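You operate a simulated robot arm through the tools that you are given. There is no shell and no other tool. Be economical: measure what you need, move in short steps, check, and stop when the job is done.

The job below is to be done with a simulated robot arm. You get a single attempt, and the scene is never put back.

## Task
Label the brown carton by the order card; slide it to the stop.
Fine: roll the label down before the carton moves; put the hand roller back.

Only the result counts: the job must be done as asked and must still hold three seconds after the hand-in. Knocking over, shifting, dropping, spilling or breaking anything else fails it.

## Robot
A 7-joint arm with a two-finger parallel gripper, fixed in place. Base frame: the origin is at the foot of the arm, x ahead of it, y to its left, z up; the work surface is at about z = 0. Units: mm, degrees, N and s.
With the tool pointing down near the work surface it reaches from about 240 to 620 mm from the base axis. Its first joint turns from -66.0 to 66.0 degrees. Payload 2.6 kg.
Tool frame: the origin (TCP) lies between the finger pads and is the grasp point; the fingertips stand 30 mm ahead of it; z points along the fingers, y is the line along which they close. The gripper opens to 94 mm. The fingers are 28 mm wide and 10 mm thick; the gripper's body (50 by 96 mm) begins 55 mm behind the TCP.
Orientation is that of the tool frame in the base frame, as a unit quaternion [x, y, z, w]. With the fingers straight down and closing along the base's y, the tool's x points along the base's -x, its y along +y and its z along -z.

## Interface
- The arm moves only by the tool move_arm. Its argument "commands" is a list of rows, each a list of 7 numbers: the shift along the base's x, y, z in mm, then the turn, a rotation vector about the base's x, y, z in degrees, then the finger opening in mm, from 0 to 94. In form: [[x, y, z, rx, ry, rz, hand], ...]. A call has 1 to 8 rows; each row is the pose to reach, as a shift and turn from the pose commanded when the call began. A row lasts 0.2 s, in which the tool goes at most 50 mm and 8.6 degrees; a call with a longer step from one row to the next is refused whole, and so is a gripper value outside its range. A pose out of reach is approached as far as the arm can. The call stops where the force on the tool passes 90 N (or 10 N more than at its start, if that is more) or the arm is blocked; 0.2 s more then pass. The fingers move at their own pace (about 72 mm/s each) and stop on an object; they squeeze with about 35 N. The grip force told is the motor's: it shows also when the fingers shut on nothing. Time passes only in rows, and 0.2 s behind the last, so rows that repeat a pose let the fingers close. The reply holds the time, the measured pose of the TCP, the force on the tool along the base axes, the opening and the grip force, in the units named above and with some noise, with the torque about the TCP (base axes, N m) and any sound that the robot's microphone picked up, and new pictures: "views" is both (left out), scene, wrist or none.
- Cameras (640 x 400 px; columns grow to the right, rows downward): "scene" is fixed at [35.7, 425.1, 576.3]; the picture's right is [-0.80, -0.60, 0.00], its down [-0.27, 0.36, -0.89] and it looks along [0.53, -0.72, -0.45] (base axes); focal length 314 px, centre (320, 200). "wrist" rides on the gripper at [76, 14, -102] in the tool frame; the picture's right is [-0.18, 0.98, 0.00], its down [-0.75, -0.14, -0.64] and it looks along [-0.63, -0.12, 0.77] (tool axes); focal length 243 px, centre (320, 200). There is no depth. A picture from a camera that has moved, and an enlarged one, comes with that camera's place and axes in the base frame and with its lens.
- zoom(camera, box): a new picture of the part [left, top, right, bottom] of that camera's present view, enlarged. It takes no simulated time.
- close_job(): hands the job in; it is judged then, once.

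Work in short steps. Places have to be worked out from the pictures, the camera data and where the tool is seen: move nearer, look again, correct. Check each grasp and each placing, and mend what went wrong. You have 120 turns and 200 pictures in all, those below and enlarged ones among them. Open the gripper and draw the arm clear of the work before you hand the job in, unless the task says otherwise; then end with one line.

The tools are called after ">>>" as name(argument=value, ...) on one line, values as JSON. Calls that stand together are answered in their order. move_arm: Moves the arm, as the interface text tells. Its arguments: {"type":"object","properties":{"commands":{"type":"array"},"views":{"type":"string","enum":["both","scene","wrist","none"]}},"required":["commands"]} The other tools are called the same way: zoom (camera, box) takes an enlarged picture of a part of a camera's view; close_job () hands the job in.

At the start:

```text
time_s: 0.0
ee_pos: [294.3, 23.9, 428.5]
tcp_rot: [0.001, 1.0, 0.0, 0.001]
contact_force: [0.2, -1.0, -0.3]
ft_torque: [0.0, 0.01, 0.0]
finger_gap: 94.1
grip_force: 0.0
```

scene: 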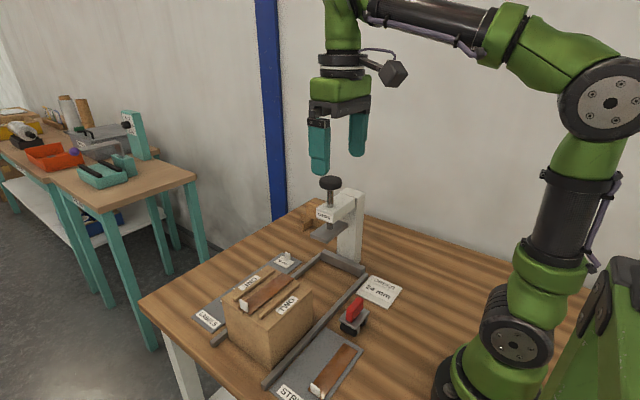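
wrist: 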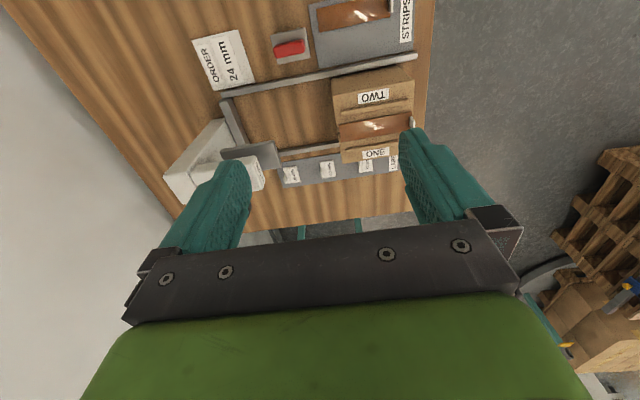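

I start by taking enlarged views of the work area to read the card, labels and fixtures.

>>> zoom(camera="scene", box=[180, 240, 420, 400])

>>> zoom(camera="wrist", box=[160, 0, 440, 190])

>>> zoom(camera="scene", box=[280, 160, 420, 320])

```text
2.50 times, centred on (300, 320) of scene
camera zoom: at [35.7, 425.1, 576.3], right [-0.8, -0.6, 0.0], down [-0.27, 0.36, -0.89], along [0.53, -0.72, -0.45], focal length 785 px, centre (370, -100)
```

zoom: 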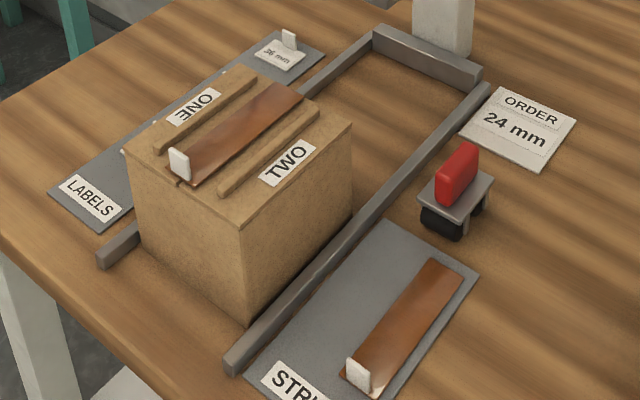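

```text
2.11 times, centred on (300, 95) of wrist
camera zoom: at [218.9, 36.8, 531.5], right [0.18, 0.98, 0.0], down [0.75, -0.14, 0.64], along [0.63, -0.12, -0.77], focal length 511 px, centre (362, 421)
```

zoom: 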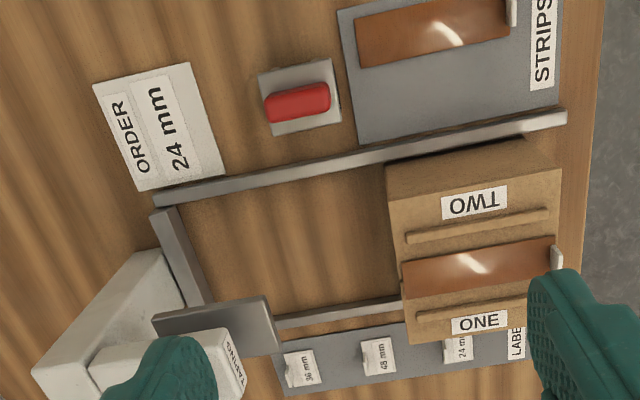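

```text
2.50 times, centred on (350, 240) of scene
camera zoom: at [35.7, 425.1, 576.3], right [-0.8, -0.6, 0.0], down [-0.27, 0.36, -0.89], along [0.53, -0.72, -0.45], focal length 785 px, centre (245, 100)
```

zoom: 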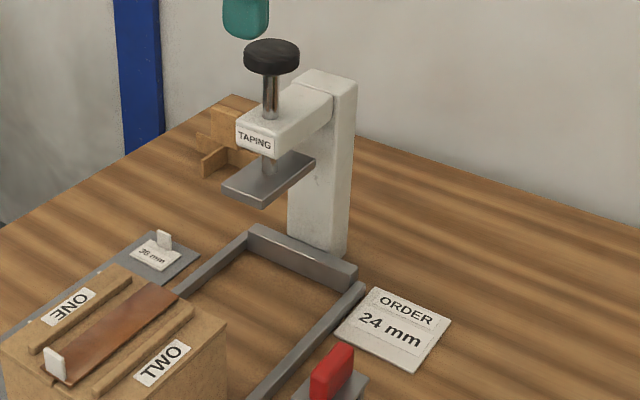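

I zoom more tightly on the carton top, order card, labels tray and roller before moving.

>>> zoom(camera="scene", box=[220, 260, 316, 320])

>>> zoom(camera="wrist", box=[190, 20, 310, 95])

>>> zoom(camera="wrist", box=[270, 110, 430, 210])

>>> zoom(camera="scene", box=[320, 270, 416, 330])

```text
6.67 times, centred on (268, 290) of scene
camera zoom: at [35.7, 425.1, 576.3], right [-0.8, -0.6, 0.0], down [-0.27, 0.36, -0.89], along [0.53, -0.72, -0.45], focal length 2093 px, centre (667, -400)
```

zoom: 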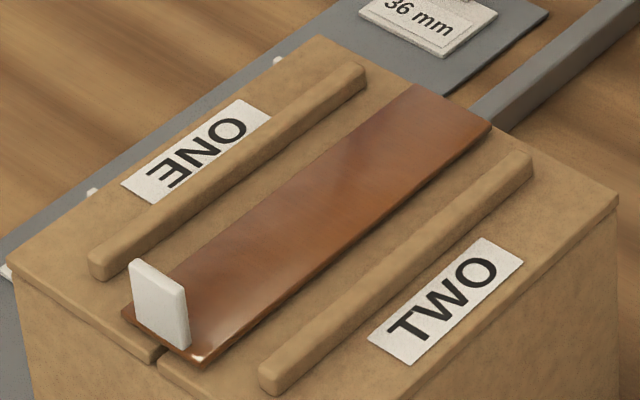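

```text
5.33 times, centred on (250, 58) of wrist
camera zoom: at [218.9, 36.8, 531.5], right [0.18, 0.98, 0.0], down [0.75, -0.14, 0.64], along [0.63, -0.12, -0.77], focal length 1294 px, centre (693, 960)
```

zoom: 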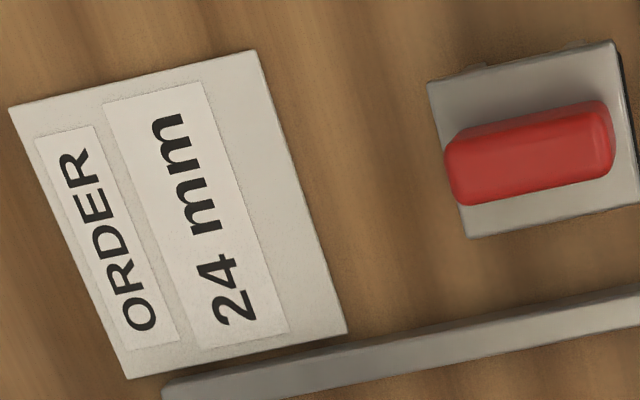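

```text
4.00 times, centred on (350, 160) of wrist
camera zoom: at [218.9, 36.8, 531.5], right [0.18, 0.98, 0.0], down [0.75, -0.14, 0.64], along [0.63, -0.12, -0.77], focal length 970 px, centre (200, 360)
```

zoom: 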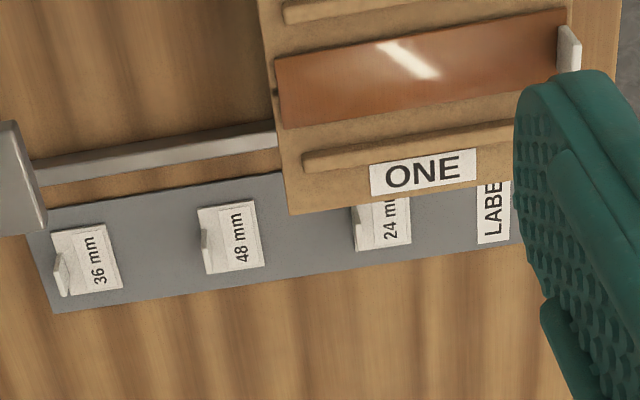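

```text
6.67 times, centred on (368, 300) of scene
camera zoom: at [35.7, 425.1, 576.3], right [-0.8, -0.6, 0.0], down [-0.27, 0.36, -0.89], along [0.53, -0.72, -0.45], focal length 2093 px, centre (0, -467)
```

zoom: 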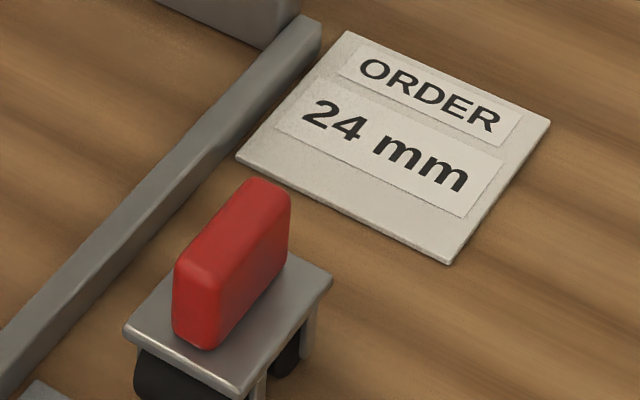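

The card says 24 mm, and the 24 mm label lies behind the carton on the LABELS tray. I tilt the wrist camera to look straight down over the carton and the labels to measure.

>>> move_arm(commands=[[25, 15, -10, 0, 8, 0, 94], [50, 30, -20, 0, 16, 0, 94], [75, 45, -30, 0, 24, 0, 94], [100, 60, -40, 0, 32, 0, 94], [126, 76, -50, 0, 39, 0, 94], [126, 76, -50, 0, 39, 0, 94]], views="wrist")

```text
time_s: 1.4
ee_pos: [334.2, 87.8, 305.8]
tcp_rot: [-0.001, 0.943, 0.001, -0.332]
contact_force: [0.0, 0.3, -0.2]
ft_torque: [0.02, -0.03, 0.03]
finger_gap: 93.8
grip_force: 0.0
out of reach, approached as far as the arm can: row 3, 4, 5, 6
camera wrist: at [339.4, 100.6, 434.0], right [0.14, 0.98, -0.11], down [0.99, -0.14, 0.03], along [0.01, -0.12, -0.99], focal length 243 px, centre (320, 200)
```

wrist: 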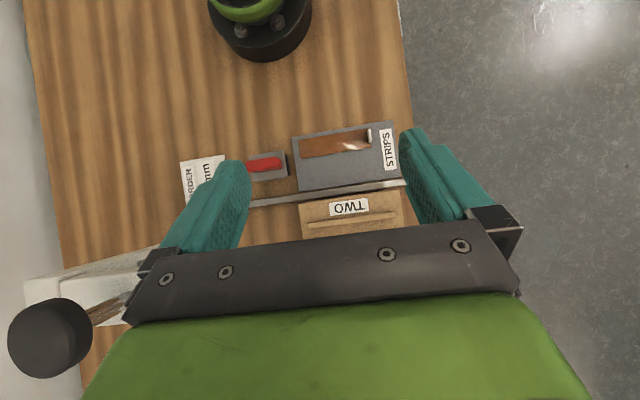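

The arm couldn't reach fully, but this view suits measuring the roller and carton; zoom there.

>>> zoom(camera="wrist", box=[230, 110, 430, 235])

>>> zoom(camera="scene", box=[320, 290, 384, 350])

```text
3.20 times, centred on (330, 172) of wrist
camera zoom: at [339.4, 100.6, 434.0], right [0.14, 0.98, -0.11], down [0.99, -0.14, 0.03], along [0.01, -0.12, -0.99], focal length 776 px, centre (288, 288)
```

zoom: 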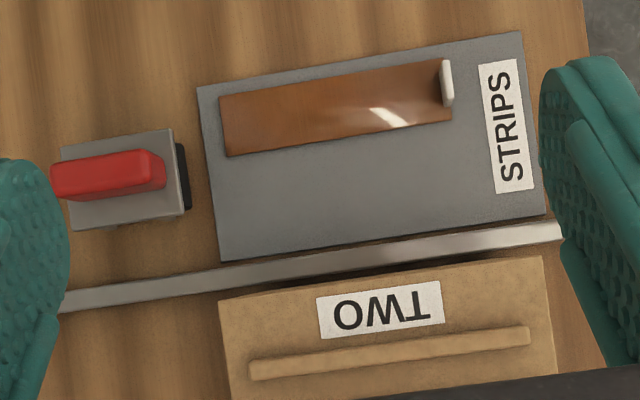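

```text
6.67 times, centred on (352, 320) of scene
camera zoom: at [35.6, 425.1, 576.3], right [-0.8, -0.6, 0.0], down [-0.27, 0.36, -0.89], along [0.53, -0.72, -0.45], focal length 2093 px, centre (107, -600)
```

zoom: 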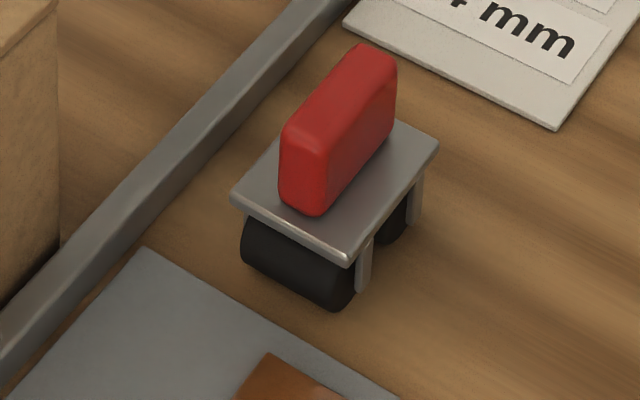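

Roller plate centre is about (271, -23), handle along y; carton spans x≈339–469, y≈36–165, top≈121. The label (≈48×34 mm) fits between the ribs. I untilt and look at the labels tray over the carton.

>>> move_arm(commands=[[0, 0, 0, 0, -8, 0, 94], [-5, 0, -15, 0, -16, 0, 94], [-10, 0, -30, 0, -24, 0, 94], [-15, 0, -45, 0, -32, 0, 94], [-20, 0, -60, 0, -39, 0, 94], [-20, 0, -60, 0, -39, 0, 94]], views="wrist")

```text
time_s: 2.8
ee_pos: [313.4, 87.3, 242.7]
tcp_rot: [0.001, 1.0, 0.0, 0.001]
contact_force: [-0.7, -0.2, -0.4]
ft_torque: [0.01, 0.02, -0.06]
finger_gap: 93.9
grip_force: 0.0
camera wrist: at [236.6, 100.5, 345.5], right [0.19, 0.98, 0.0], down [0.75, -0.14, 0.64], along [0.63, -0.12, -0.77], focal length 243 px, centre (320, 200)
```

wrist: 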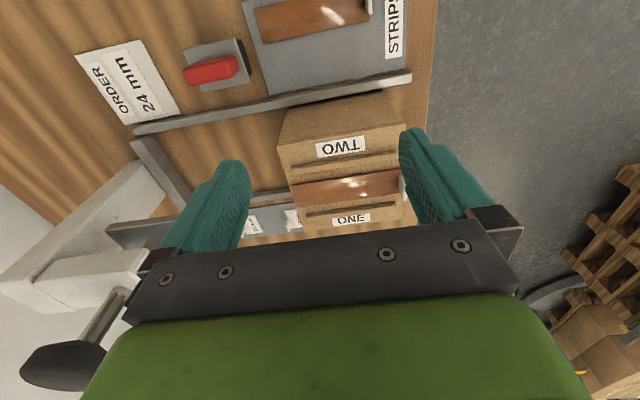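

The tool is straight down again at (313, 87, 243). I move out over the carton to see the 24 mm label from near.

>>> move_arm(commands=[[40, 0, 0, 0, 0, 0, 94], [80, 0, 0, 0, 0, 0, 94], [120, 0, 0, 0, 0, 0, 94], [160, 0, 0, 0, 0, 0, 94], [190, 0, 0, 0, 0, 0, 94], [190, 0, 0, 0, 0, 0, 94]], views="both")

```text
time_s: 4.2
ee_pos: [502.2, 89.4, 243.1]
tcp_rot: [0.0, 1.0, 0.0, -0.001]
contact_force: [-0.3, -0.3, 0.5]
ft_torque: [0.02, -0.02, 0.01]
finger_gap: 93.9
grip_force: 0.0
camera wrist: at [426.3, 102.3, 346.9], right [0.18, 0.98, 0.0], down [0.75, -0.14, 0.64], along [0.63, -0.12, -0.77], focal length 243 px, centre (320, 200)
```

scene: 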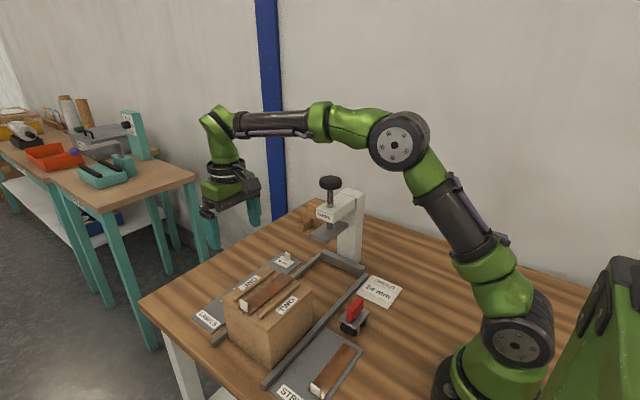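
wrist: 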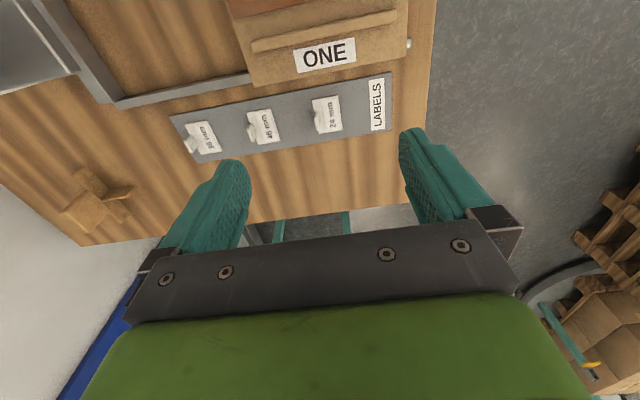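

>>> zoom(camera="wrist", box=[240, 60, 400, 160])

>>> zoom(camera="wrist", box=[300, 80, 364, 140])

```text
4.00 times, centred on (320, 110) of wrist
camera zoom: at [426.3, 102.3, 346.9], right [0.18, 0.98, 0.0], down [0.75, -0.14, 0.64], along [0.63, -0.12, -0.77], focal length 970 px, centre (320, 560)
```

zoom: 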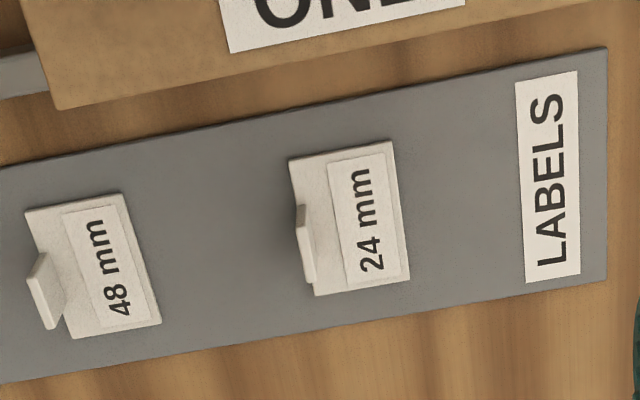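

```text
6.67 times, centred on (332, 110) of wrist
camera zoom: at [426.3, 102.3, 346.9], right [0.18, 0.98, 0.0], down [0.75, -0.14, 0.64], along [0.63, -0.12, -0.77], focal length 1618 px, centre (240, 800)
```

zoom: 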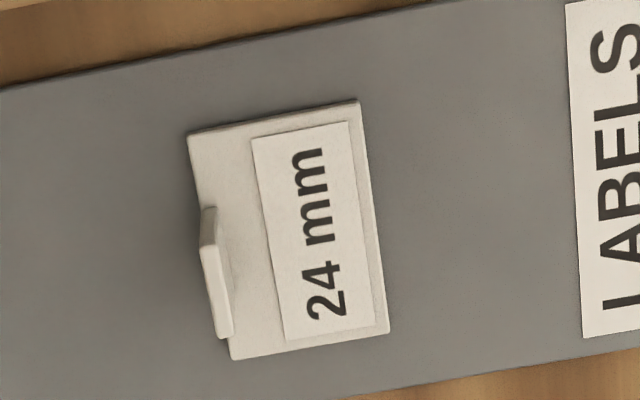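

Label 24 mm: centre ≈(555, 89), its tab at x 546–565, y≈72.5, z≈6–27. I descend with a 12° tilt (to keep the camera off the carton) to a pose above the tab, half-open.

>>> move_arm(commands=[[15, -4, -40, 0, 6, 0, 60], [30, -8, -80, 0, 12, 0, 50], [45, -12, -110, 0, 12, 0, 40], [58.8, -16.9, -145, 0, 12, 0, 40], [58.8, -16.9, -175, 0, 12, 0, 40], [58.8, -16.9, -175, 0, 12, 0, 40]], views="both")

```text
time_s: 5.6
ee_pos: [563.5, 68.7, 69.0]
tcp_rot: [0.001, 0.995, 0.0, -0.103]
contact_force: [-0.9, -0.5, 0.6]
ft_torque: [-0.02, 0.0, 0.01]
finger_gap: 40.2
grip_force: 0.0
camera wrist: at [509.8, 83.0, 185.5], right [0.18, 0.98, -0.04], down [0.87, -0.14, 0.47], along [0.46, -0.12, -0.88], focal length 243 px, centre (320, 200)
```

scene: 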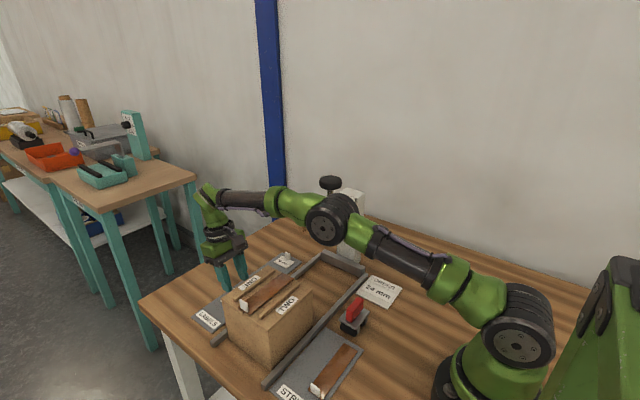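
wrist: 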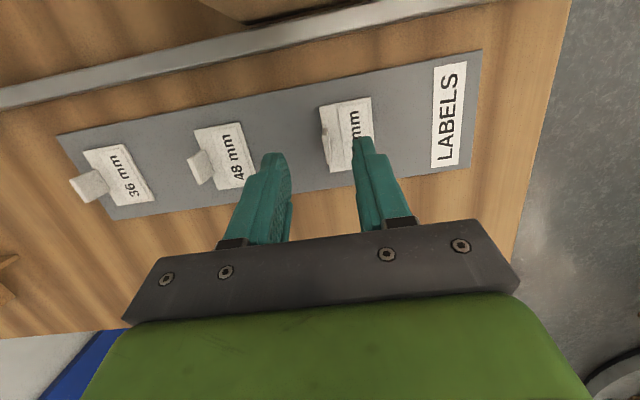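

>>> zoom(camera="wrist", box=[240, 80, 400, 180])

```text
4.00 times, centred on (320, 130) of wrist
camera zoom: at [509.8, 83.0, 185.5], right [0.18, 0.98, -0.04], down [0.87, -0.14, 0.47], along [0.46, -0.12, -0.88], focal length 970 px, centre (320, 480)
```

zoom: 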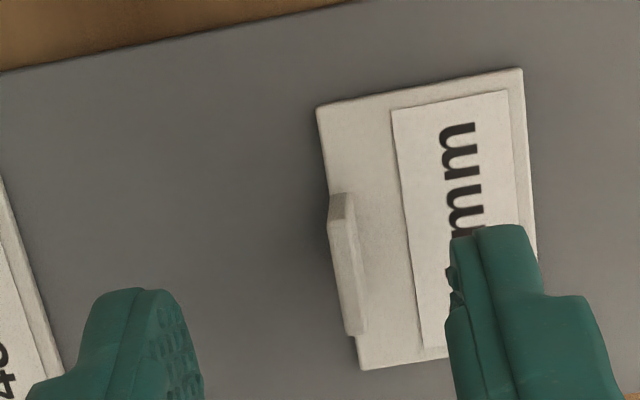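

The tab is at y≈72.8 and the TCP at ≈69, so I shift +4 in y, descend 29 and close.

>>> move_arm(commands=[[-2, 4, -10, 0, 0, 0, 40], [-3, 4, -20, 0, 0, 0, 40], [-3, 4, -29, 0, 0, 0, 40], [-3, 4, -29, 0, 0, 0, 20], [-3, 4, -29, 0, 0, 0, 0], [-3, 4, -29, 0, 0, 0, 0]], views="both")

```text
time_s: 7.0
ee_pos: [557.2, 72.3, 38.3]
tcp_rot: [0.001, 0.995, 0.0, -0.105]
contact_force: [-0.8, 0.0, 0.6]
ft_torque: [-0.03, 0.01, -0.02]
finger_gap: 0.0
grip_force: 34.6
camera wrist: at [505.1, 86.2, 155.1], right [0.18, 0.98, -0.04], down [0.87, -0.14, 0.47], along [0.46, -0.12, -0.88], focal length 243 px, centre (320, 200)
```

scene: 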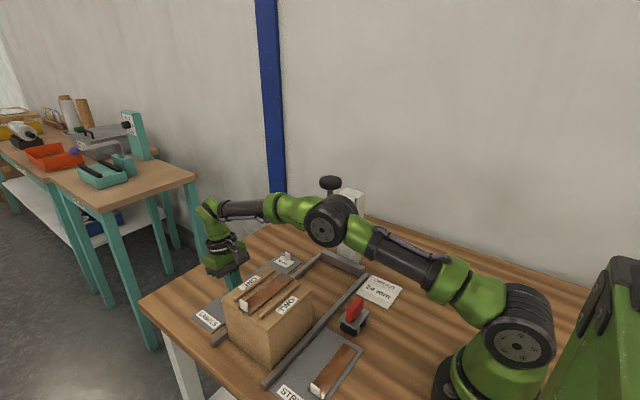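
wrist: 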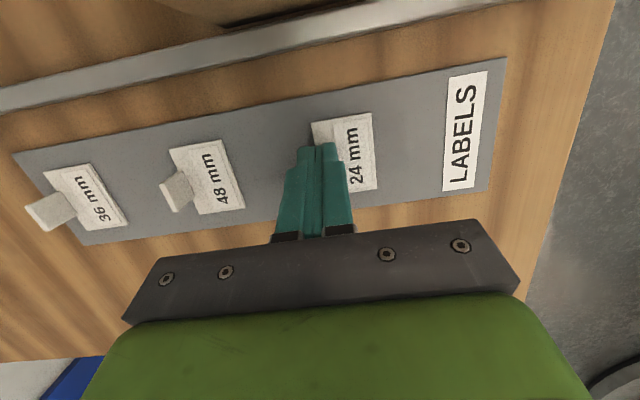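

The gap reads 0 mm, suspicious: the tab seems not between the pads. Zoom to check.

>>> zoom(camera="wrist", box=[270, 90, 398, 170])

>>> zoom(camera="scene", box=[190, 230, 286, 290])

```text
5.00 times, centred on (334, 130) of wrist
camera zoom: at [505.1, 86.2, 155.1], right [0.18, 0.98, -0.04], down [0.87, -0.14, 0.47], along [0.46, -0.12, -0.88], focal length 1213 px, centre (250, 550)
```

zoom: 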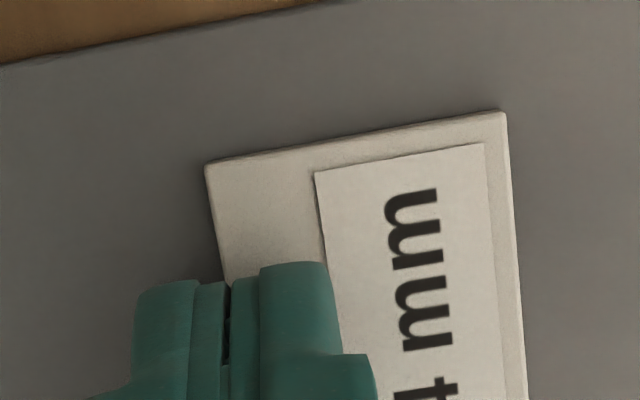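

```text
6.67 times, centred on (238, 260) of scene
camera zoom: at [35.7, 425.1, 576.3], right [-0.8, -0.6, 0.0], down [-0.27, 0.36, -0.89], along [0.53, -0.72, -0.45], focal length 2093 px, centre (867, -200)
```

zoom: 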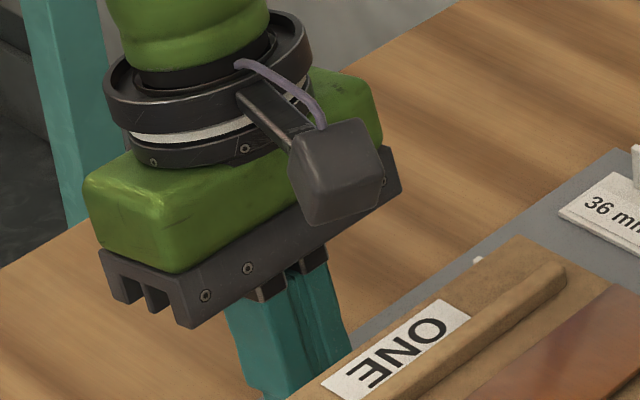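

Ambiguous; a small lift will tell whether the label comes along.

>>> move_arm(commands=[[0, 0, 10, 0, 0, 0, 0], [0, 0, 25, 0, 0, 0, 0], [0, 0, 25, 0, 0, 0, 0]], views="wrist")

>>> zoom(camera="wrist", box=[270, 90, 398, 170])

```text
time_s: 7.8
ee_pos: [557.6, 72.6, 63.3]
tcp_rot: [0.001, 0.995, 0.0, -0.105]
contact_force: [0.7, 0.0, 0.6]
ft_torque: [-0.06, 0.0, -0.01]
finger_gap: 0.0
grip_force: 33.7
camera wrist: at [504.1, 85.4, 180.5], right [0.18, 0.98, -0.04], down [0.87, -0.14, 0.47], along [0.46, -0.12, -0.88], focal length 243 px, centre (320, 200)
```

wrist: 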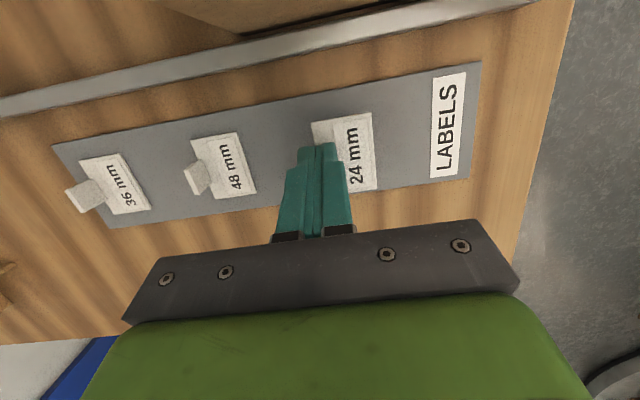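

```text
5.00 times, centred on (334, 130) of wrist
camera zoom: at [504.1, 85.4, 180.5], right [0.18, 0.98, -0.04], down [0.87, -0.14, 0.47], along [0.46, -0.12, -0.88], focal length 1213 px, centre (250, 550)
```

zoom: 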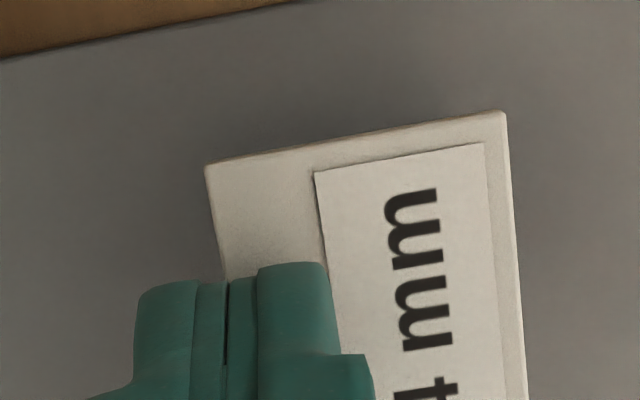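

The label came up with the tab (it stays fixed in the image while the tray recedes). I raise it well above the carton.

>>> move_arm(commands=[[0, 0, 35, 0, 0, 0, 0], [0, 0, 70, 0, 0, 0, 0], [0, 0, 105, 0, 0, 0, 0], [0, 0, 140, 0, 0, 0, 0], [-30, -2, 150, 0, 0, 0, 0], [-60, -4, 150, 0, 0, 0, 0], [-90, -6, 150, 0, 0, 0, 0], [-90, -6, 150, 0, 0, 0, 0]], views="both")

```text
time_s: 9.6
ee_pos: [466.4, 67.9, 213.4]
tcp_rot: [0.0, 0.995, 0.0, -0.103]
contact_force: [-0.5, 0.1, 0.1]
ft_torque: [-0.02, 0.01, -0.02]
finger_gap: 0.2
grip_force: 33.8
out of reach, approached as far as the arm can: row 4, 5
camera wrist: at [413.5, 81.7, 330.6], right [0.18, 0.98, -0.04], down [0.87, -0.14, 0.47], along [0.46, -0.12, -0.88], focal length 243 px, centre (320, 200)
```

scene: 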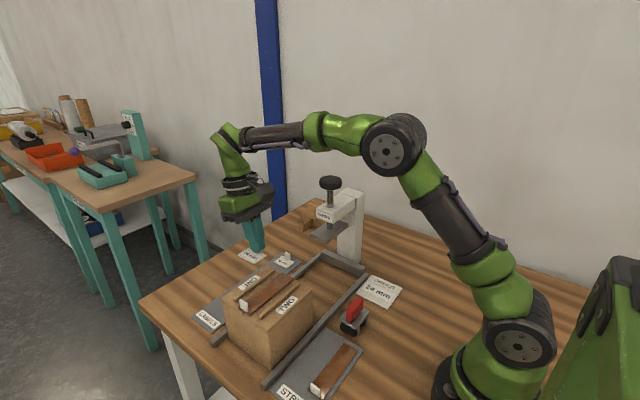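
wrist: 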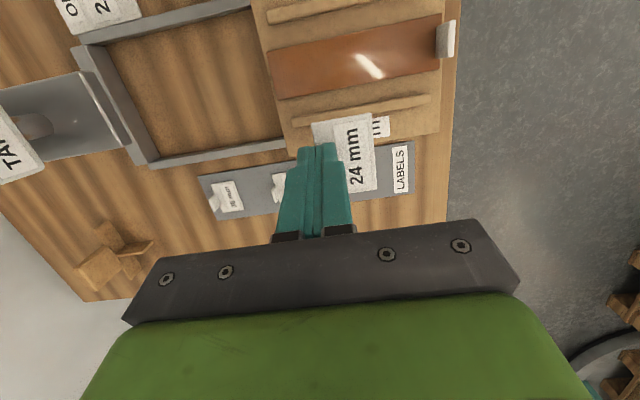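

Label held level. I take a zoom to recheck rib and strip positions from this closer camera.

>>> zoom(camera="wrist", box=[250, 0, 470, 138])

```text
2.90 times, centred on (360, 69) of wrist
camera zoom: at [413.5, 81.7, 330.6], right [0.18, 0.98, -0.04], down [0.87, -0.14, 0.47], along [0.46, -0.12, -0.88], focal length 703 px, centre (204, 580)
```

zoom: 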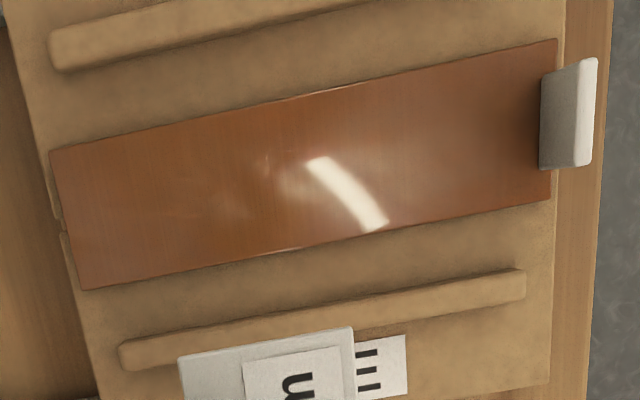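

Strip is centred at x≈410 and the ribs leave x≈377–441 free. I go to TCP (411, 65.5), some 18 mm above the surface.

>>> move_arm(commands=[[-25, -1, 0, 0, 0, 0, 0], [-55.4, -2.4, 0, 0, 0, 0, 0], [-55.4, -2.4, -20, 0, 0, 0, 0], [-55.4, -2.4, -38, 0, 0, 0, 0], [-55.4, -2.4, -38, 0, 0, 0, 0]], views="both")

>>> zoom(camera="scene", box=[220, 250, 316, 310])

>>> zoom(camera="wrist", box=[250, 80, 410, 180])

```text
time_s: 10.8
ee_pos: [410.8, 65.3, 175.0]
tcp_rot: [0.0, 0.995, 0.0, -0.104]
contact_force: [0.3, -0.4, 0.4]
ft_torque: [0.02, -0.02, 0.0]
finger_gap: 0.1
grip_force: 33.9
camera wrist: at [358.1, 79.0, 291.8], right [0.18, 0.98, -0.04], down [0.87, -0.14, 0.47], along [0.46, -0.12, -0.88], focal length 243 px, centre (320, 200)
```

scene: 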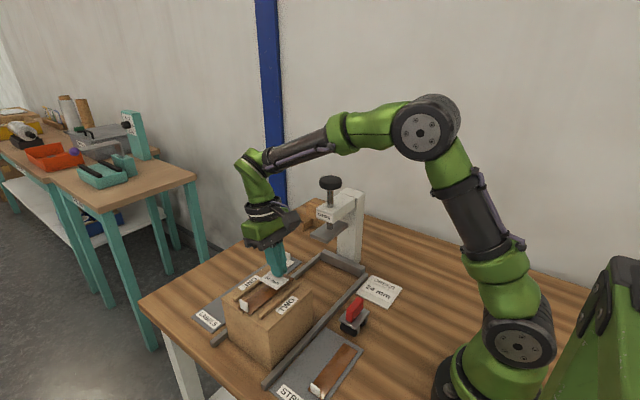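
wrist: 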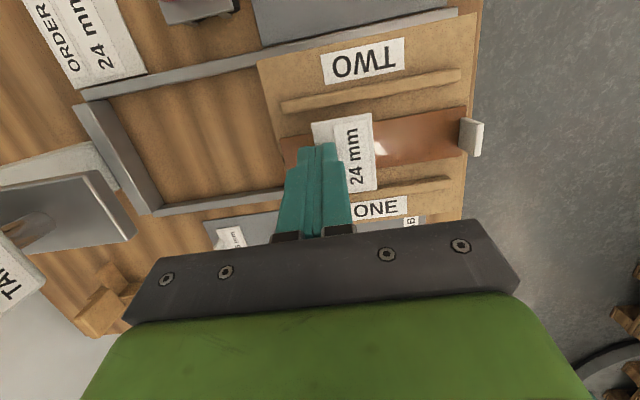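

```text
6.67 times, centred on (268, 280) of scene
camera zoom: at [35.7, 425.1, 576.3], right [-0.8, -0.6, 0.0], down [-0.27, 0.36, -0.89], along [0.53, -0.72, -0.45], focal length 2093 px, centre (667, -333)
```

zoom: 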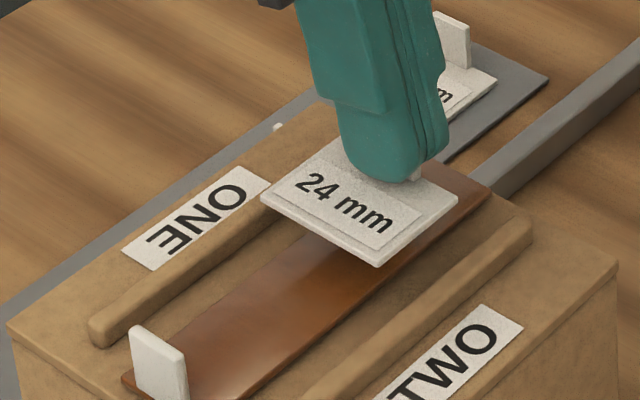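

```text
4.00 times, centred on (330, 130) of wrist
camera zoom: at [358.1, 79.0, 291.8], right [0.18, 0.98, -0.04], down [0.87, -0.14, 0.47], along [0.46, -0.12, -0.88], focal length 970 px, centre (280, 480)
```

zoom: 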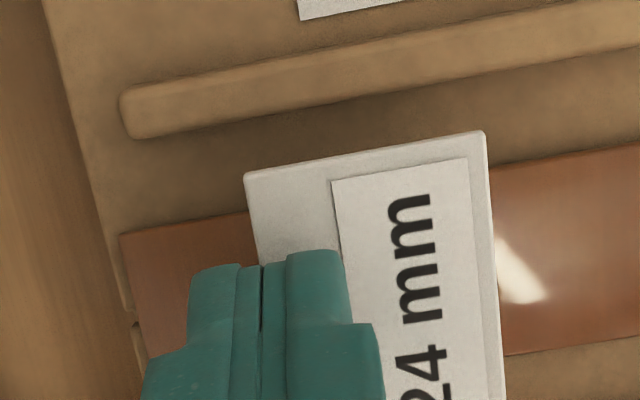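

The label sits between the ribs, about 15–20 mm up. Lower in small steps, watching force.

>>> move_arm(commands=[[0, 0, -6, 0, 0, 0, 0], [0, 0, -12, 0, 0, 0, 0], [0, 0, -16, 0, 0, 0, 0], [0, 0, -16, 0, 0, 0, 0]], views="none")

>>> zoom(camera="scene", box=[220, 250, 316, 310])

```text
time_s: 11.8
ee_pos: [411.4, 64.8, 159.3]
tcp_rot: [-0.001, 0.995, 0.0, -0.105]
contact_force: [0.0, 0.4, 1.1]
ft_torque: [0.0, 0.03, -0.03]
finger_gap: 0.2
grip_force: 34.5
```

```text
6.67 times, centred on (268, 280) of scene
camera zoom: at [35.7, 425.1, 576.3], right [-0.8, -0.6, 0.0], down [-0.27, 0.36, -0.89], along [0.53, -0.72, -0.45], focal length 2093 px, centre (667, -333)
```

zoom: 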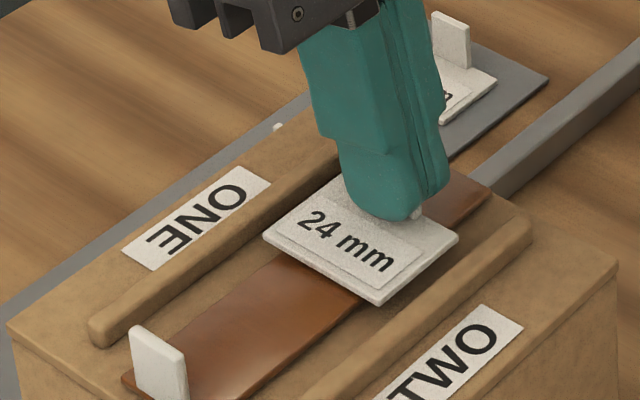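

Nearly touching; continue down a few mm at a time.

>>> move_arm(commands=[[0, 0, -1, 0, 0, 0, 0], [0, 0, -2, 0, 0, 0, 0], [0, 0, -3, 0, 0, 0, 0]], views="none")

```text
time_s: 12.6
ee_pos: [411.8, 66.1, 156.5]
tcp_rot: [0.0, 0.995, 0.0, -0.105]
contact_force: [0.4, 0.1, 0.5]
ft_torque: [0.06, 0.02, -0.02]
finger_gap: 0.2
grip_force: 34.8
```

>>> move_arm(commands=[[0, 0, -1, 0, 0, 0, 0], [0, 0, -2, 0, 0, 0, 0]], views="none")

>>> zoom(camera="scene", box=[240, 256, 304, 296])

```text
time_s: 13.2
ee_pos: [412.7, 64.0, 156.1]
tcp_rot: [0.0, 0.995, 0.001, -0.104]
contact_force: [-3.4, -0.4, 11.1]
ft_torque: [0.06, 0.08, 0.09]
finger_gap: 0.0
grip_force: 34.4
```

```text
10.00 times, centred on (272, 276) of scene
camera zoom: at [35.6, 425.0, 576.3], right [-0.8, -0.6, 0.0], down [-0.27, 0.36, -0.89], along [0.53, -0.72, -0.45], focal length 3139 px, centre (800, -560)
```

zoom: 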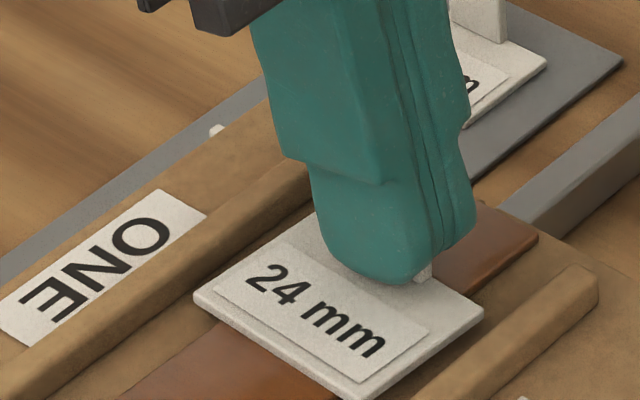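

Contact at 11 N; the label lies on the tape between the ribs. Release gently and lift straight up.

>>> move_arm(commands=[[0, 0, 0.5, 0, 0, 0, 10], [0, 0, 1, 0, 0, 0, 20], [0, 0, 1, 0, 0, 0, 20], [0, 0, 15, 0, 0, 0, 20], [0, 0, 45, 0, 0, 0, 20], [0, 0, 75, 0, 0, 0, 40], [0, 0, 75, 0, 0, 0, 40]], views="both")

>>> zoom(camera="scene", box=[220, 250, 316, 310])

>>> zoom(camera="wrist", box=[250, 30, 480, 180])

```text
time_s: 14.8
ee_pos: [412.5, 62.7, 234.3]
tcp_rot: [0.0, 0.995, 0.0, -0.104]
contact_force: [0.7, -0.2, 0.6]
ft_torque: [-0.01, 0.0, -0.04]
finger_gap: 39.8
grip_force: 0.0
camera wrist: at [360.2, 77.0, 350.3], right [0.18, 0.98, -0.04], down [0.87, -0.14, 0.47], along [0.46, -0.12, -0.88], focal length 243 px, centre (320, 200)
```

scene: 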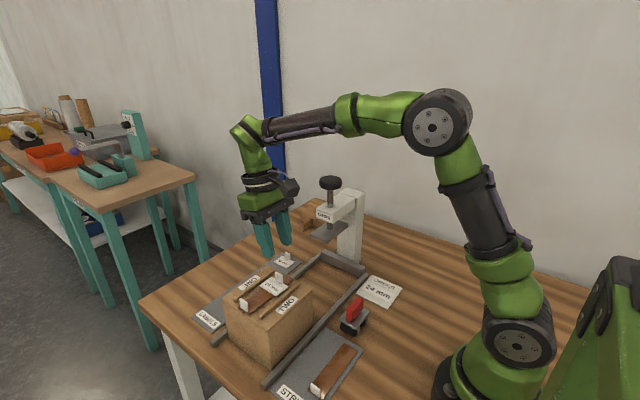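
wrist: 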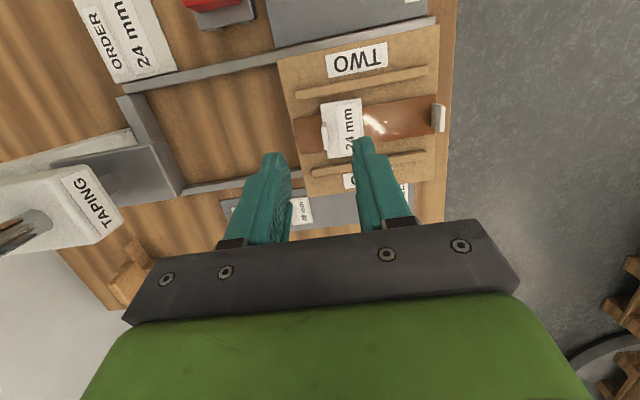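

```text
6.67 times, centred on (268, 280) of scene
camera zoom: at [35.7, 425.0, 576.3], right [-0.8, -0.6, 0.0], down [-0.27, 0.36, -0.89], along [0.53, -0.72, -0.45], focal length 2093 px, centre (667, -333)
```

zoom: 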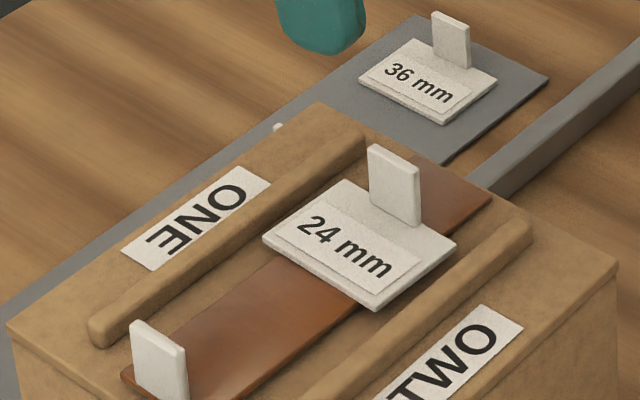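

```text
2.67 times, centred on (365, 105) of wrist
camera zoom: at [360.2, 77.0, 350.3], right [0.18, 0.98, -0.04], down [0.87, -0.14, 0.47], along [0.46, -0.12, -0.88], focal length 647 px, centre (200, 453)
```

zoom: 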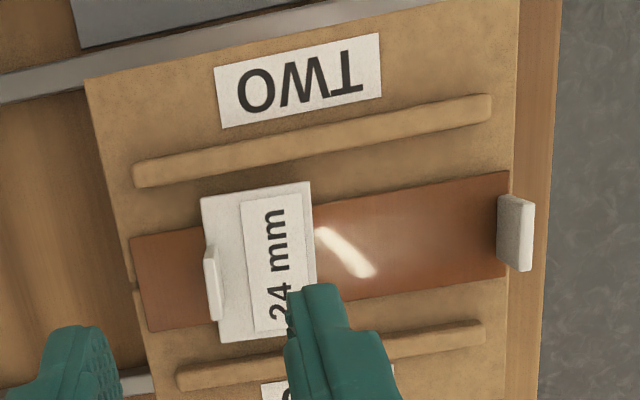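

The label is placed flat at y≈63–98, x≈386–436. Now I back toward the roller, untilting and turning the hand −90° so the fingers close along x.

>>> move_arm(commands=[[-20, -8, 16, 0, -6, 0, 60], [-45, -18, 26, 0, -12, 0, 60], [-85, -35, 26, 0, -12, 0, 60], [-122, -53, 26, 0, -12, 0, 60], [-122, -53, 26, 0, -12, 0, 60]], views="none")

>>> move_arm(commands=[[0, 0, 0, 0, 0, -8.5, 60], [0, 0, 0, 0, 0, -17, 60], [0, 0, 0, 0, 0, -25.5, 60], [0, 0, 0, 0, 0, -34, 60], [0, 0, 0, 0, 0, -42.5, 60], [0, 0, 0, 0, 0, -51, 60], [0, 0, 0, 0, 0, -59.5, 60], [0, 0, 0, 0, 0, -68, 60]], views="none")

>>> move_arm(commands=[[0, 0, 0, 0, 0, -8, 60], [0, 0, 0, 0, 0, -16, 60], [0, 0, 0, 0, 0, -22, 60], [0, 0, 0, 0, 0, -22, 60]], views="both")

```text
time_s: 16.0
ee_pos: [291.9, 12.4, 254.4]
tcp_rot: [0.0, 1.0, 0.0, -0.001]
contact_force: [-0.5, 0.5, 0.5]
ft_torque: [-0.01, -0.03, 0.0]
finger_gap: 60.2
grip_force: 0.1
```

```text
time_s: 17.8
ee_pos: [289.6, 11.2, 256.6]
tcp_rot: [0.56, 0.828, 0.001, 0.001]
contact_force: [-0.3, 0.6, -0.7]
ft_torque: [-0.01, 0.01, 0.0]
finger_gap: 60.1
grip_force: 0.0
```

```text
time_s: 18.8
ee_pos: [290.7, 11.7, 256.5]
tcp_rot: [0.708, 0.707, 0.0, 0.0]
contact_force: [0.3, -0.3, 0.3]
ft_torque: [-0.01, -0.02, -0.02]
finger_gap: 60.2
grip_force: 0.1
camera wrist: at [304.6, 87.6, 359.5], right [0.98, -0.19, 0.0], down [-0.14, -0.75, 0.64], along [-0.12, -0.63, -0.77], focal length 243 px, centre (320, 200)
```

scene: 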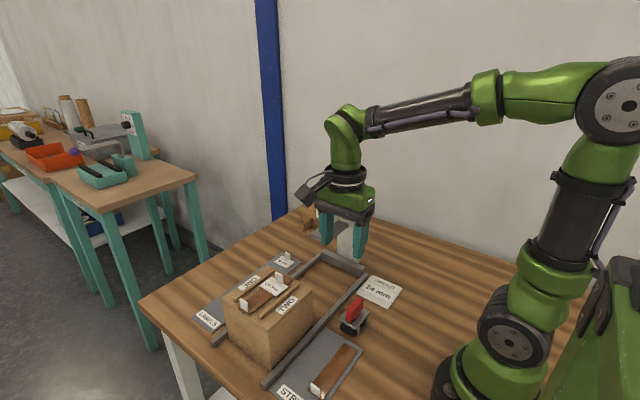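
wrist: 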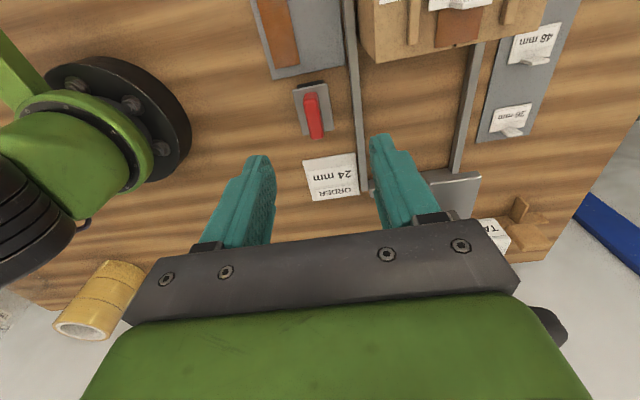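

Yaw reached. Zoom on the roller to fix its handle position.

>>> zoom(camera="wrist", box=[270, 70, 366, 150])

```text
5.00 times, centred on (318, 110) of wrist
camera zoom: at [304.6, 87.6, 359.5], right [0.98, -0.19, 0.0], down [-0.14, -0.75, 0.64], along [-0.12, -0.63, -0.77], focal length 1213 px, centre (330, 650)
```

zoom: 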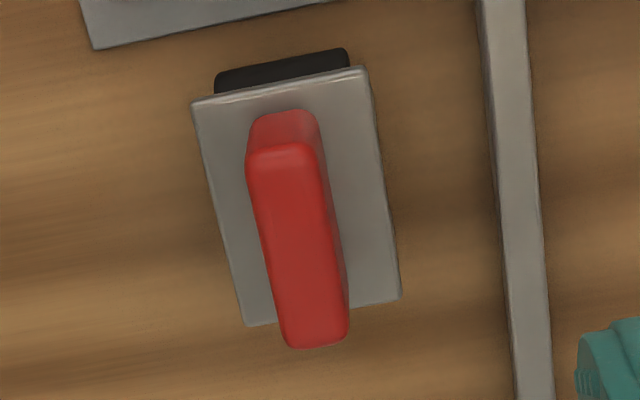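

Roller handle: centre ≈(276, -23), 15 mm thick in x, 46 long in y, plate top ≈42, handle top ≈73. Approach from above.

>>> move_arm(commands=[[-5, -12, -40, 0, 0, 0, 50], [-10, -24, -80, 0, 0, 0, 50], [-15, -35, -115, 0, 0, 0, 50], [-15, -35, -145, 0, 0, 0, 50], [-15, -35, -145, 0, 0, 0, 50]], views="both")

>>> zoom(camera="scene", box=[310, 250, 406, 340])

>>> zoom(camera="wrist", box=[240, 80, 400, 180])

```text
time_s: 20.0
ee_pos: [273.7, -23.0, 110.9]
tcp_rot: [0.707, 0.707, 0.0, 0.0]
contact_force: [-0.4, -0.2, -0.2]
ft_torque: [0.01, 0.03, -0.01]
finger_gap: 49.8
grip_force: 0.0
camera wrist: at [289.4, 51.1, 213.4], right [0.98, -0.18, 0.0], down [-0.14, -0.75, 0.64], along [-0.12, -0.63, -0.77], focal length 243 px, centre (320, 200)
```

scene: 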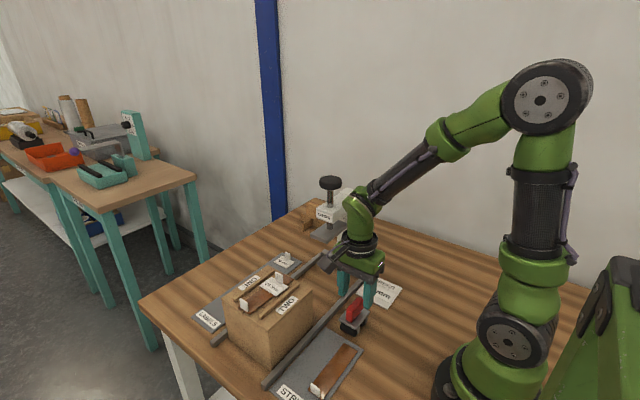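
wrist: 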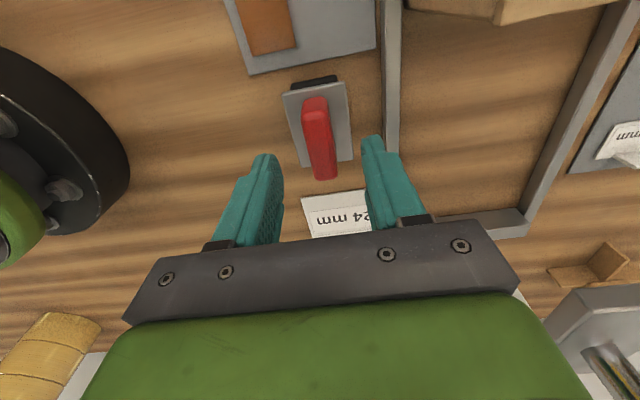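

```text
4.44 times, centred on (358, 295) of scene
camera zoom: at [35.7, 425.0, 576.3], right [-0.8, -0.6, 0.0], down [-0.27, 0.36, -0.89], along [0.53, -0.72, -0.45], focal length 1395 px, centre (151, -222)
```

zoom: 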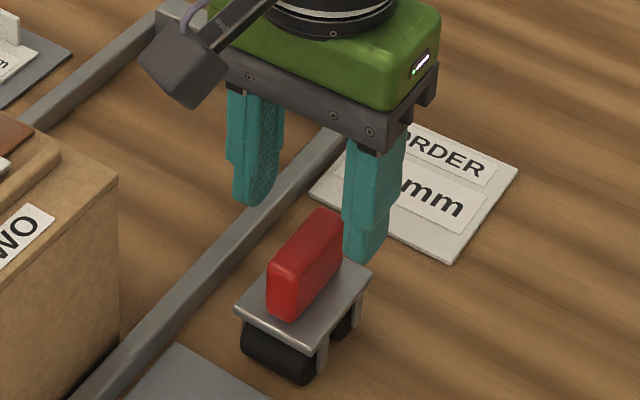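

```text
4.00 times, centred on (320, 130) of wrist
camera zoom: at [289.4, 51.1, 213.4], right [0.98, -0.18, 0.0], down [-0.14, -0.75, 0.64], along [-0.12, -0.63, -0.77], focal length 970 px, centre (320, 480)
```

zoom: 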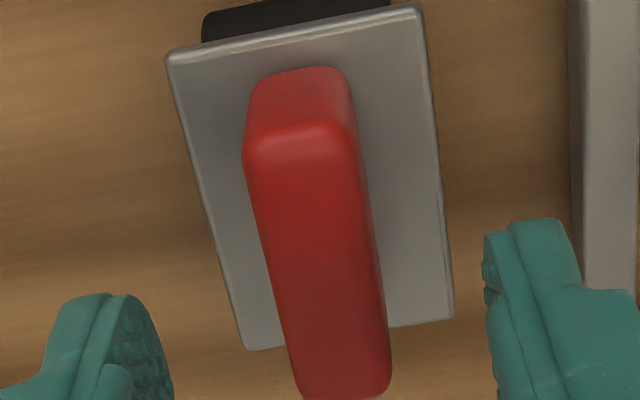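

Aligned. Descend 34 mm around the handle and close.

>>> move_arm(commands=[[1.5, 0, -12, 0, 0, 0, 50], [1.5, 0, -24, 0, 0, 0, 50], [1.5, 0, -34, 0, 0, 0, 50], [1.5, 0, -34, 0, 0, 0, 30], [1.5, 0, -34, 0, 0, 0, 6], [1.5, 0, -34, 0, 0, 0, 6]], views="none")

>>> zoom(camera="scene", box=[310, 250, 406, 340])

```text
time_s: 21.4
ee_pos: [277.7, -21.9, 77.7]
tcp_rot: [0.707, 0.707, 0.0, 0.0]
contact_force: [-0.6, 0.7, 0.2]
ft_torque: [0.02, -0.02, 0.01]
finger_gap: 17.3
grip_force: 35.6
```

```text
4.44 times, centred on (358, 295) of scene
camera zoom: at [35.7, 425.0, 576.3], right [-0.8, -0.6, 0.0], down [-0.27, 0.36, -0.89], along [0.53, -0.72, -0.45], focal length 1395 px, centre (151, -222)
```

zoom: 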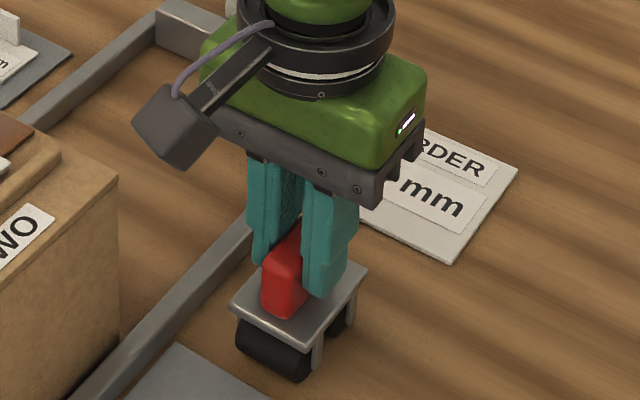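

The roller is gripped (gap 17.3 mm). Lift straight up, then inspect the drums.

>>> move_arm(commands=[[0, 0, 20, 0, 0, 0, 6], [0, 0, 60, 0, 0, 0, 6], [0, 0, 100, 0, 0, 0, 6], [0, 0, 140, 0, 0, 0, 6], [0, 0, 175, 0, 0, 0, 6], [0, 0, 175, 0, 0, 0, 6]], views="scene")

>>> zoom(camera="scene", box=[320, 190, 400, 270])

```text
time_s: 22.8
ee_pos: [276.8, -22.6, 253.5]
tcp_rot: [0.707, 0.707, -0.001, 0.0]
contact_force: [0.9, 0.4, -1.5]
ft_torque: [0.03, 0.0, 0.02]
finger_gap: 17.3
grip_force: 35.0
```

scene: 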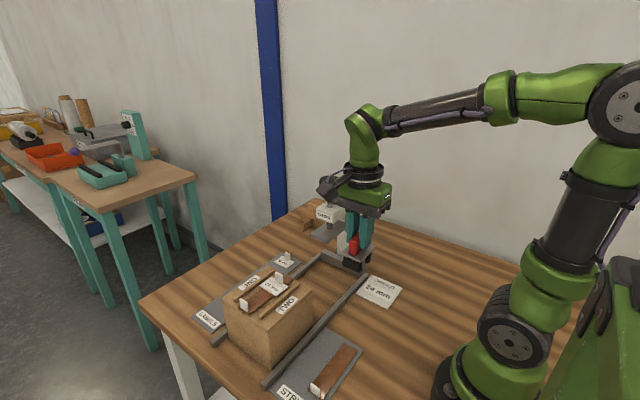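

```text
5.00 times, centred on (360, 230) of scene
camera zoom: at [35.7, 425.1, 576.3], right [-0.8, -0.6, 0.0], down [-0.27, 0.36, -0.89], along [0.53, -0.72, -0.45], focal length 1570 px, centre (120, 50)
```

zoom: 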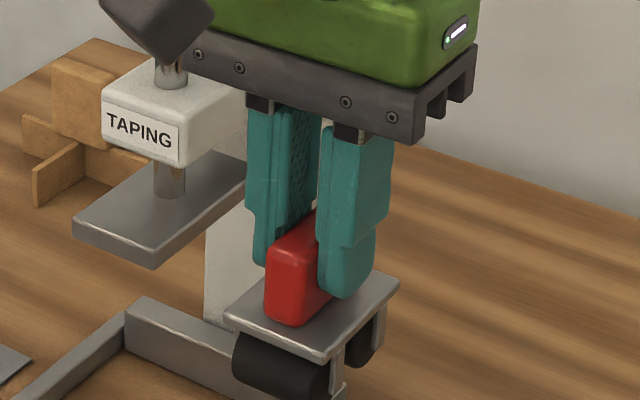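

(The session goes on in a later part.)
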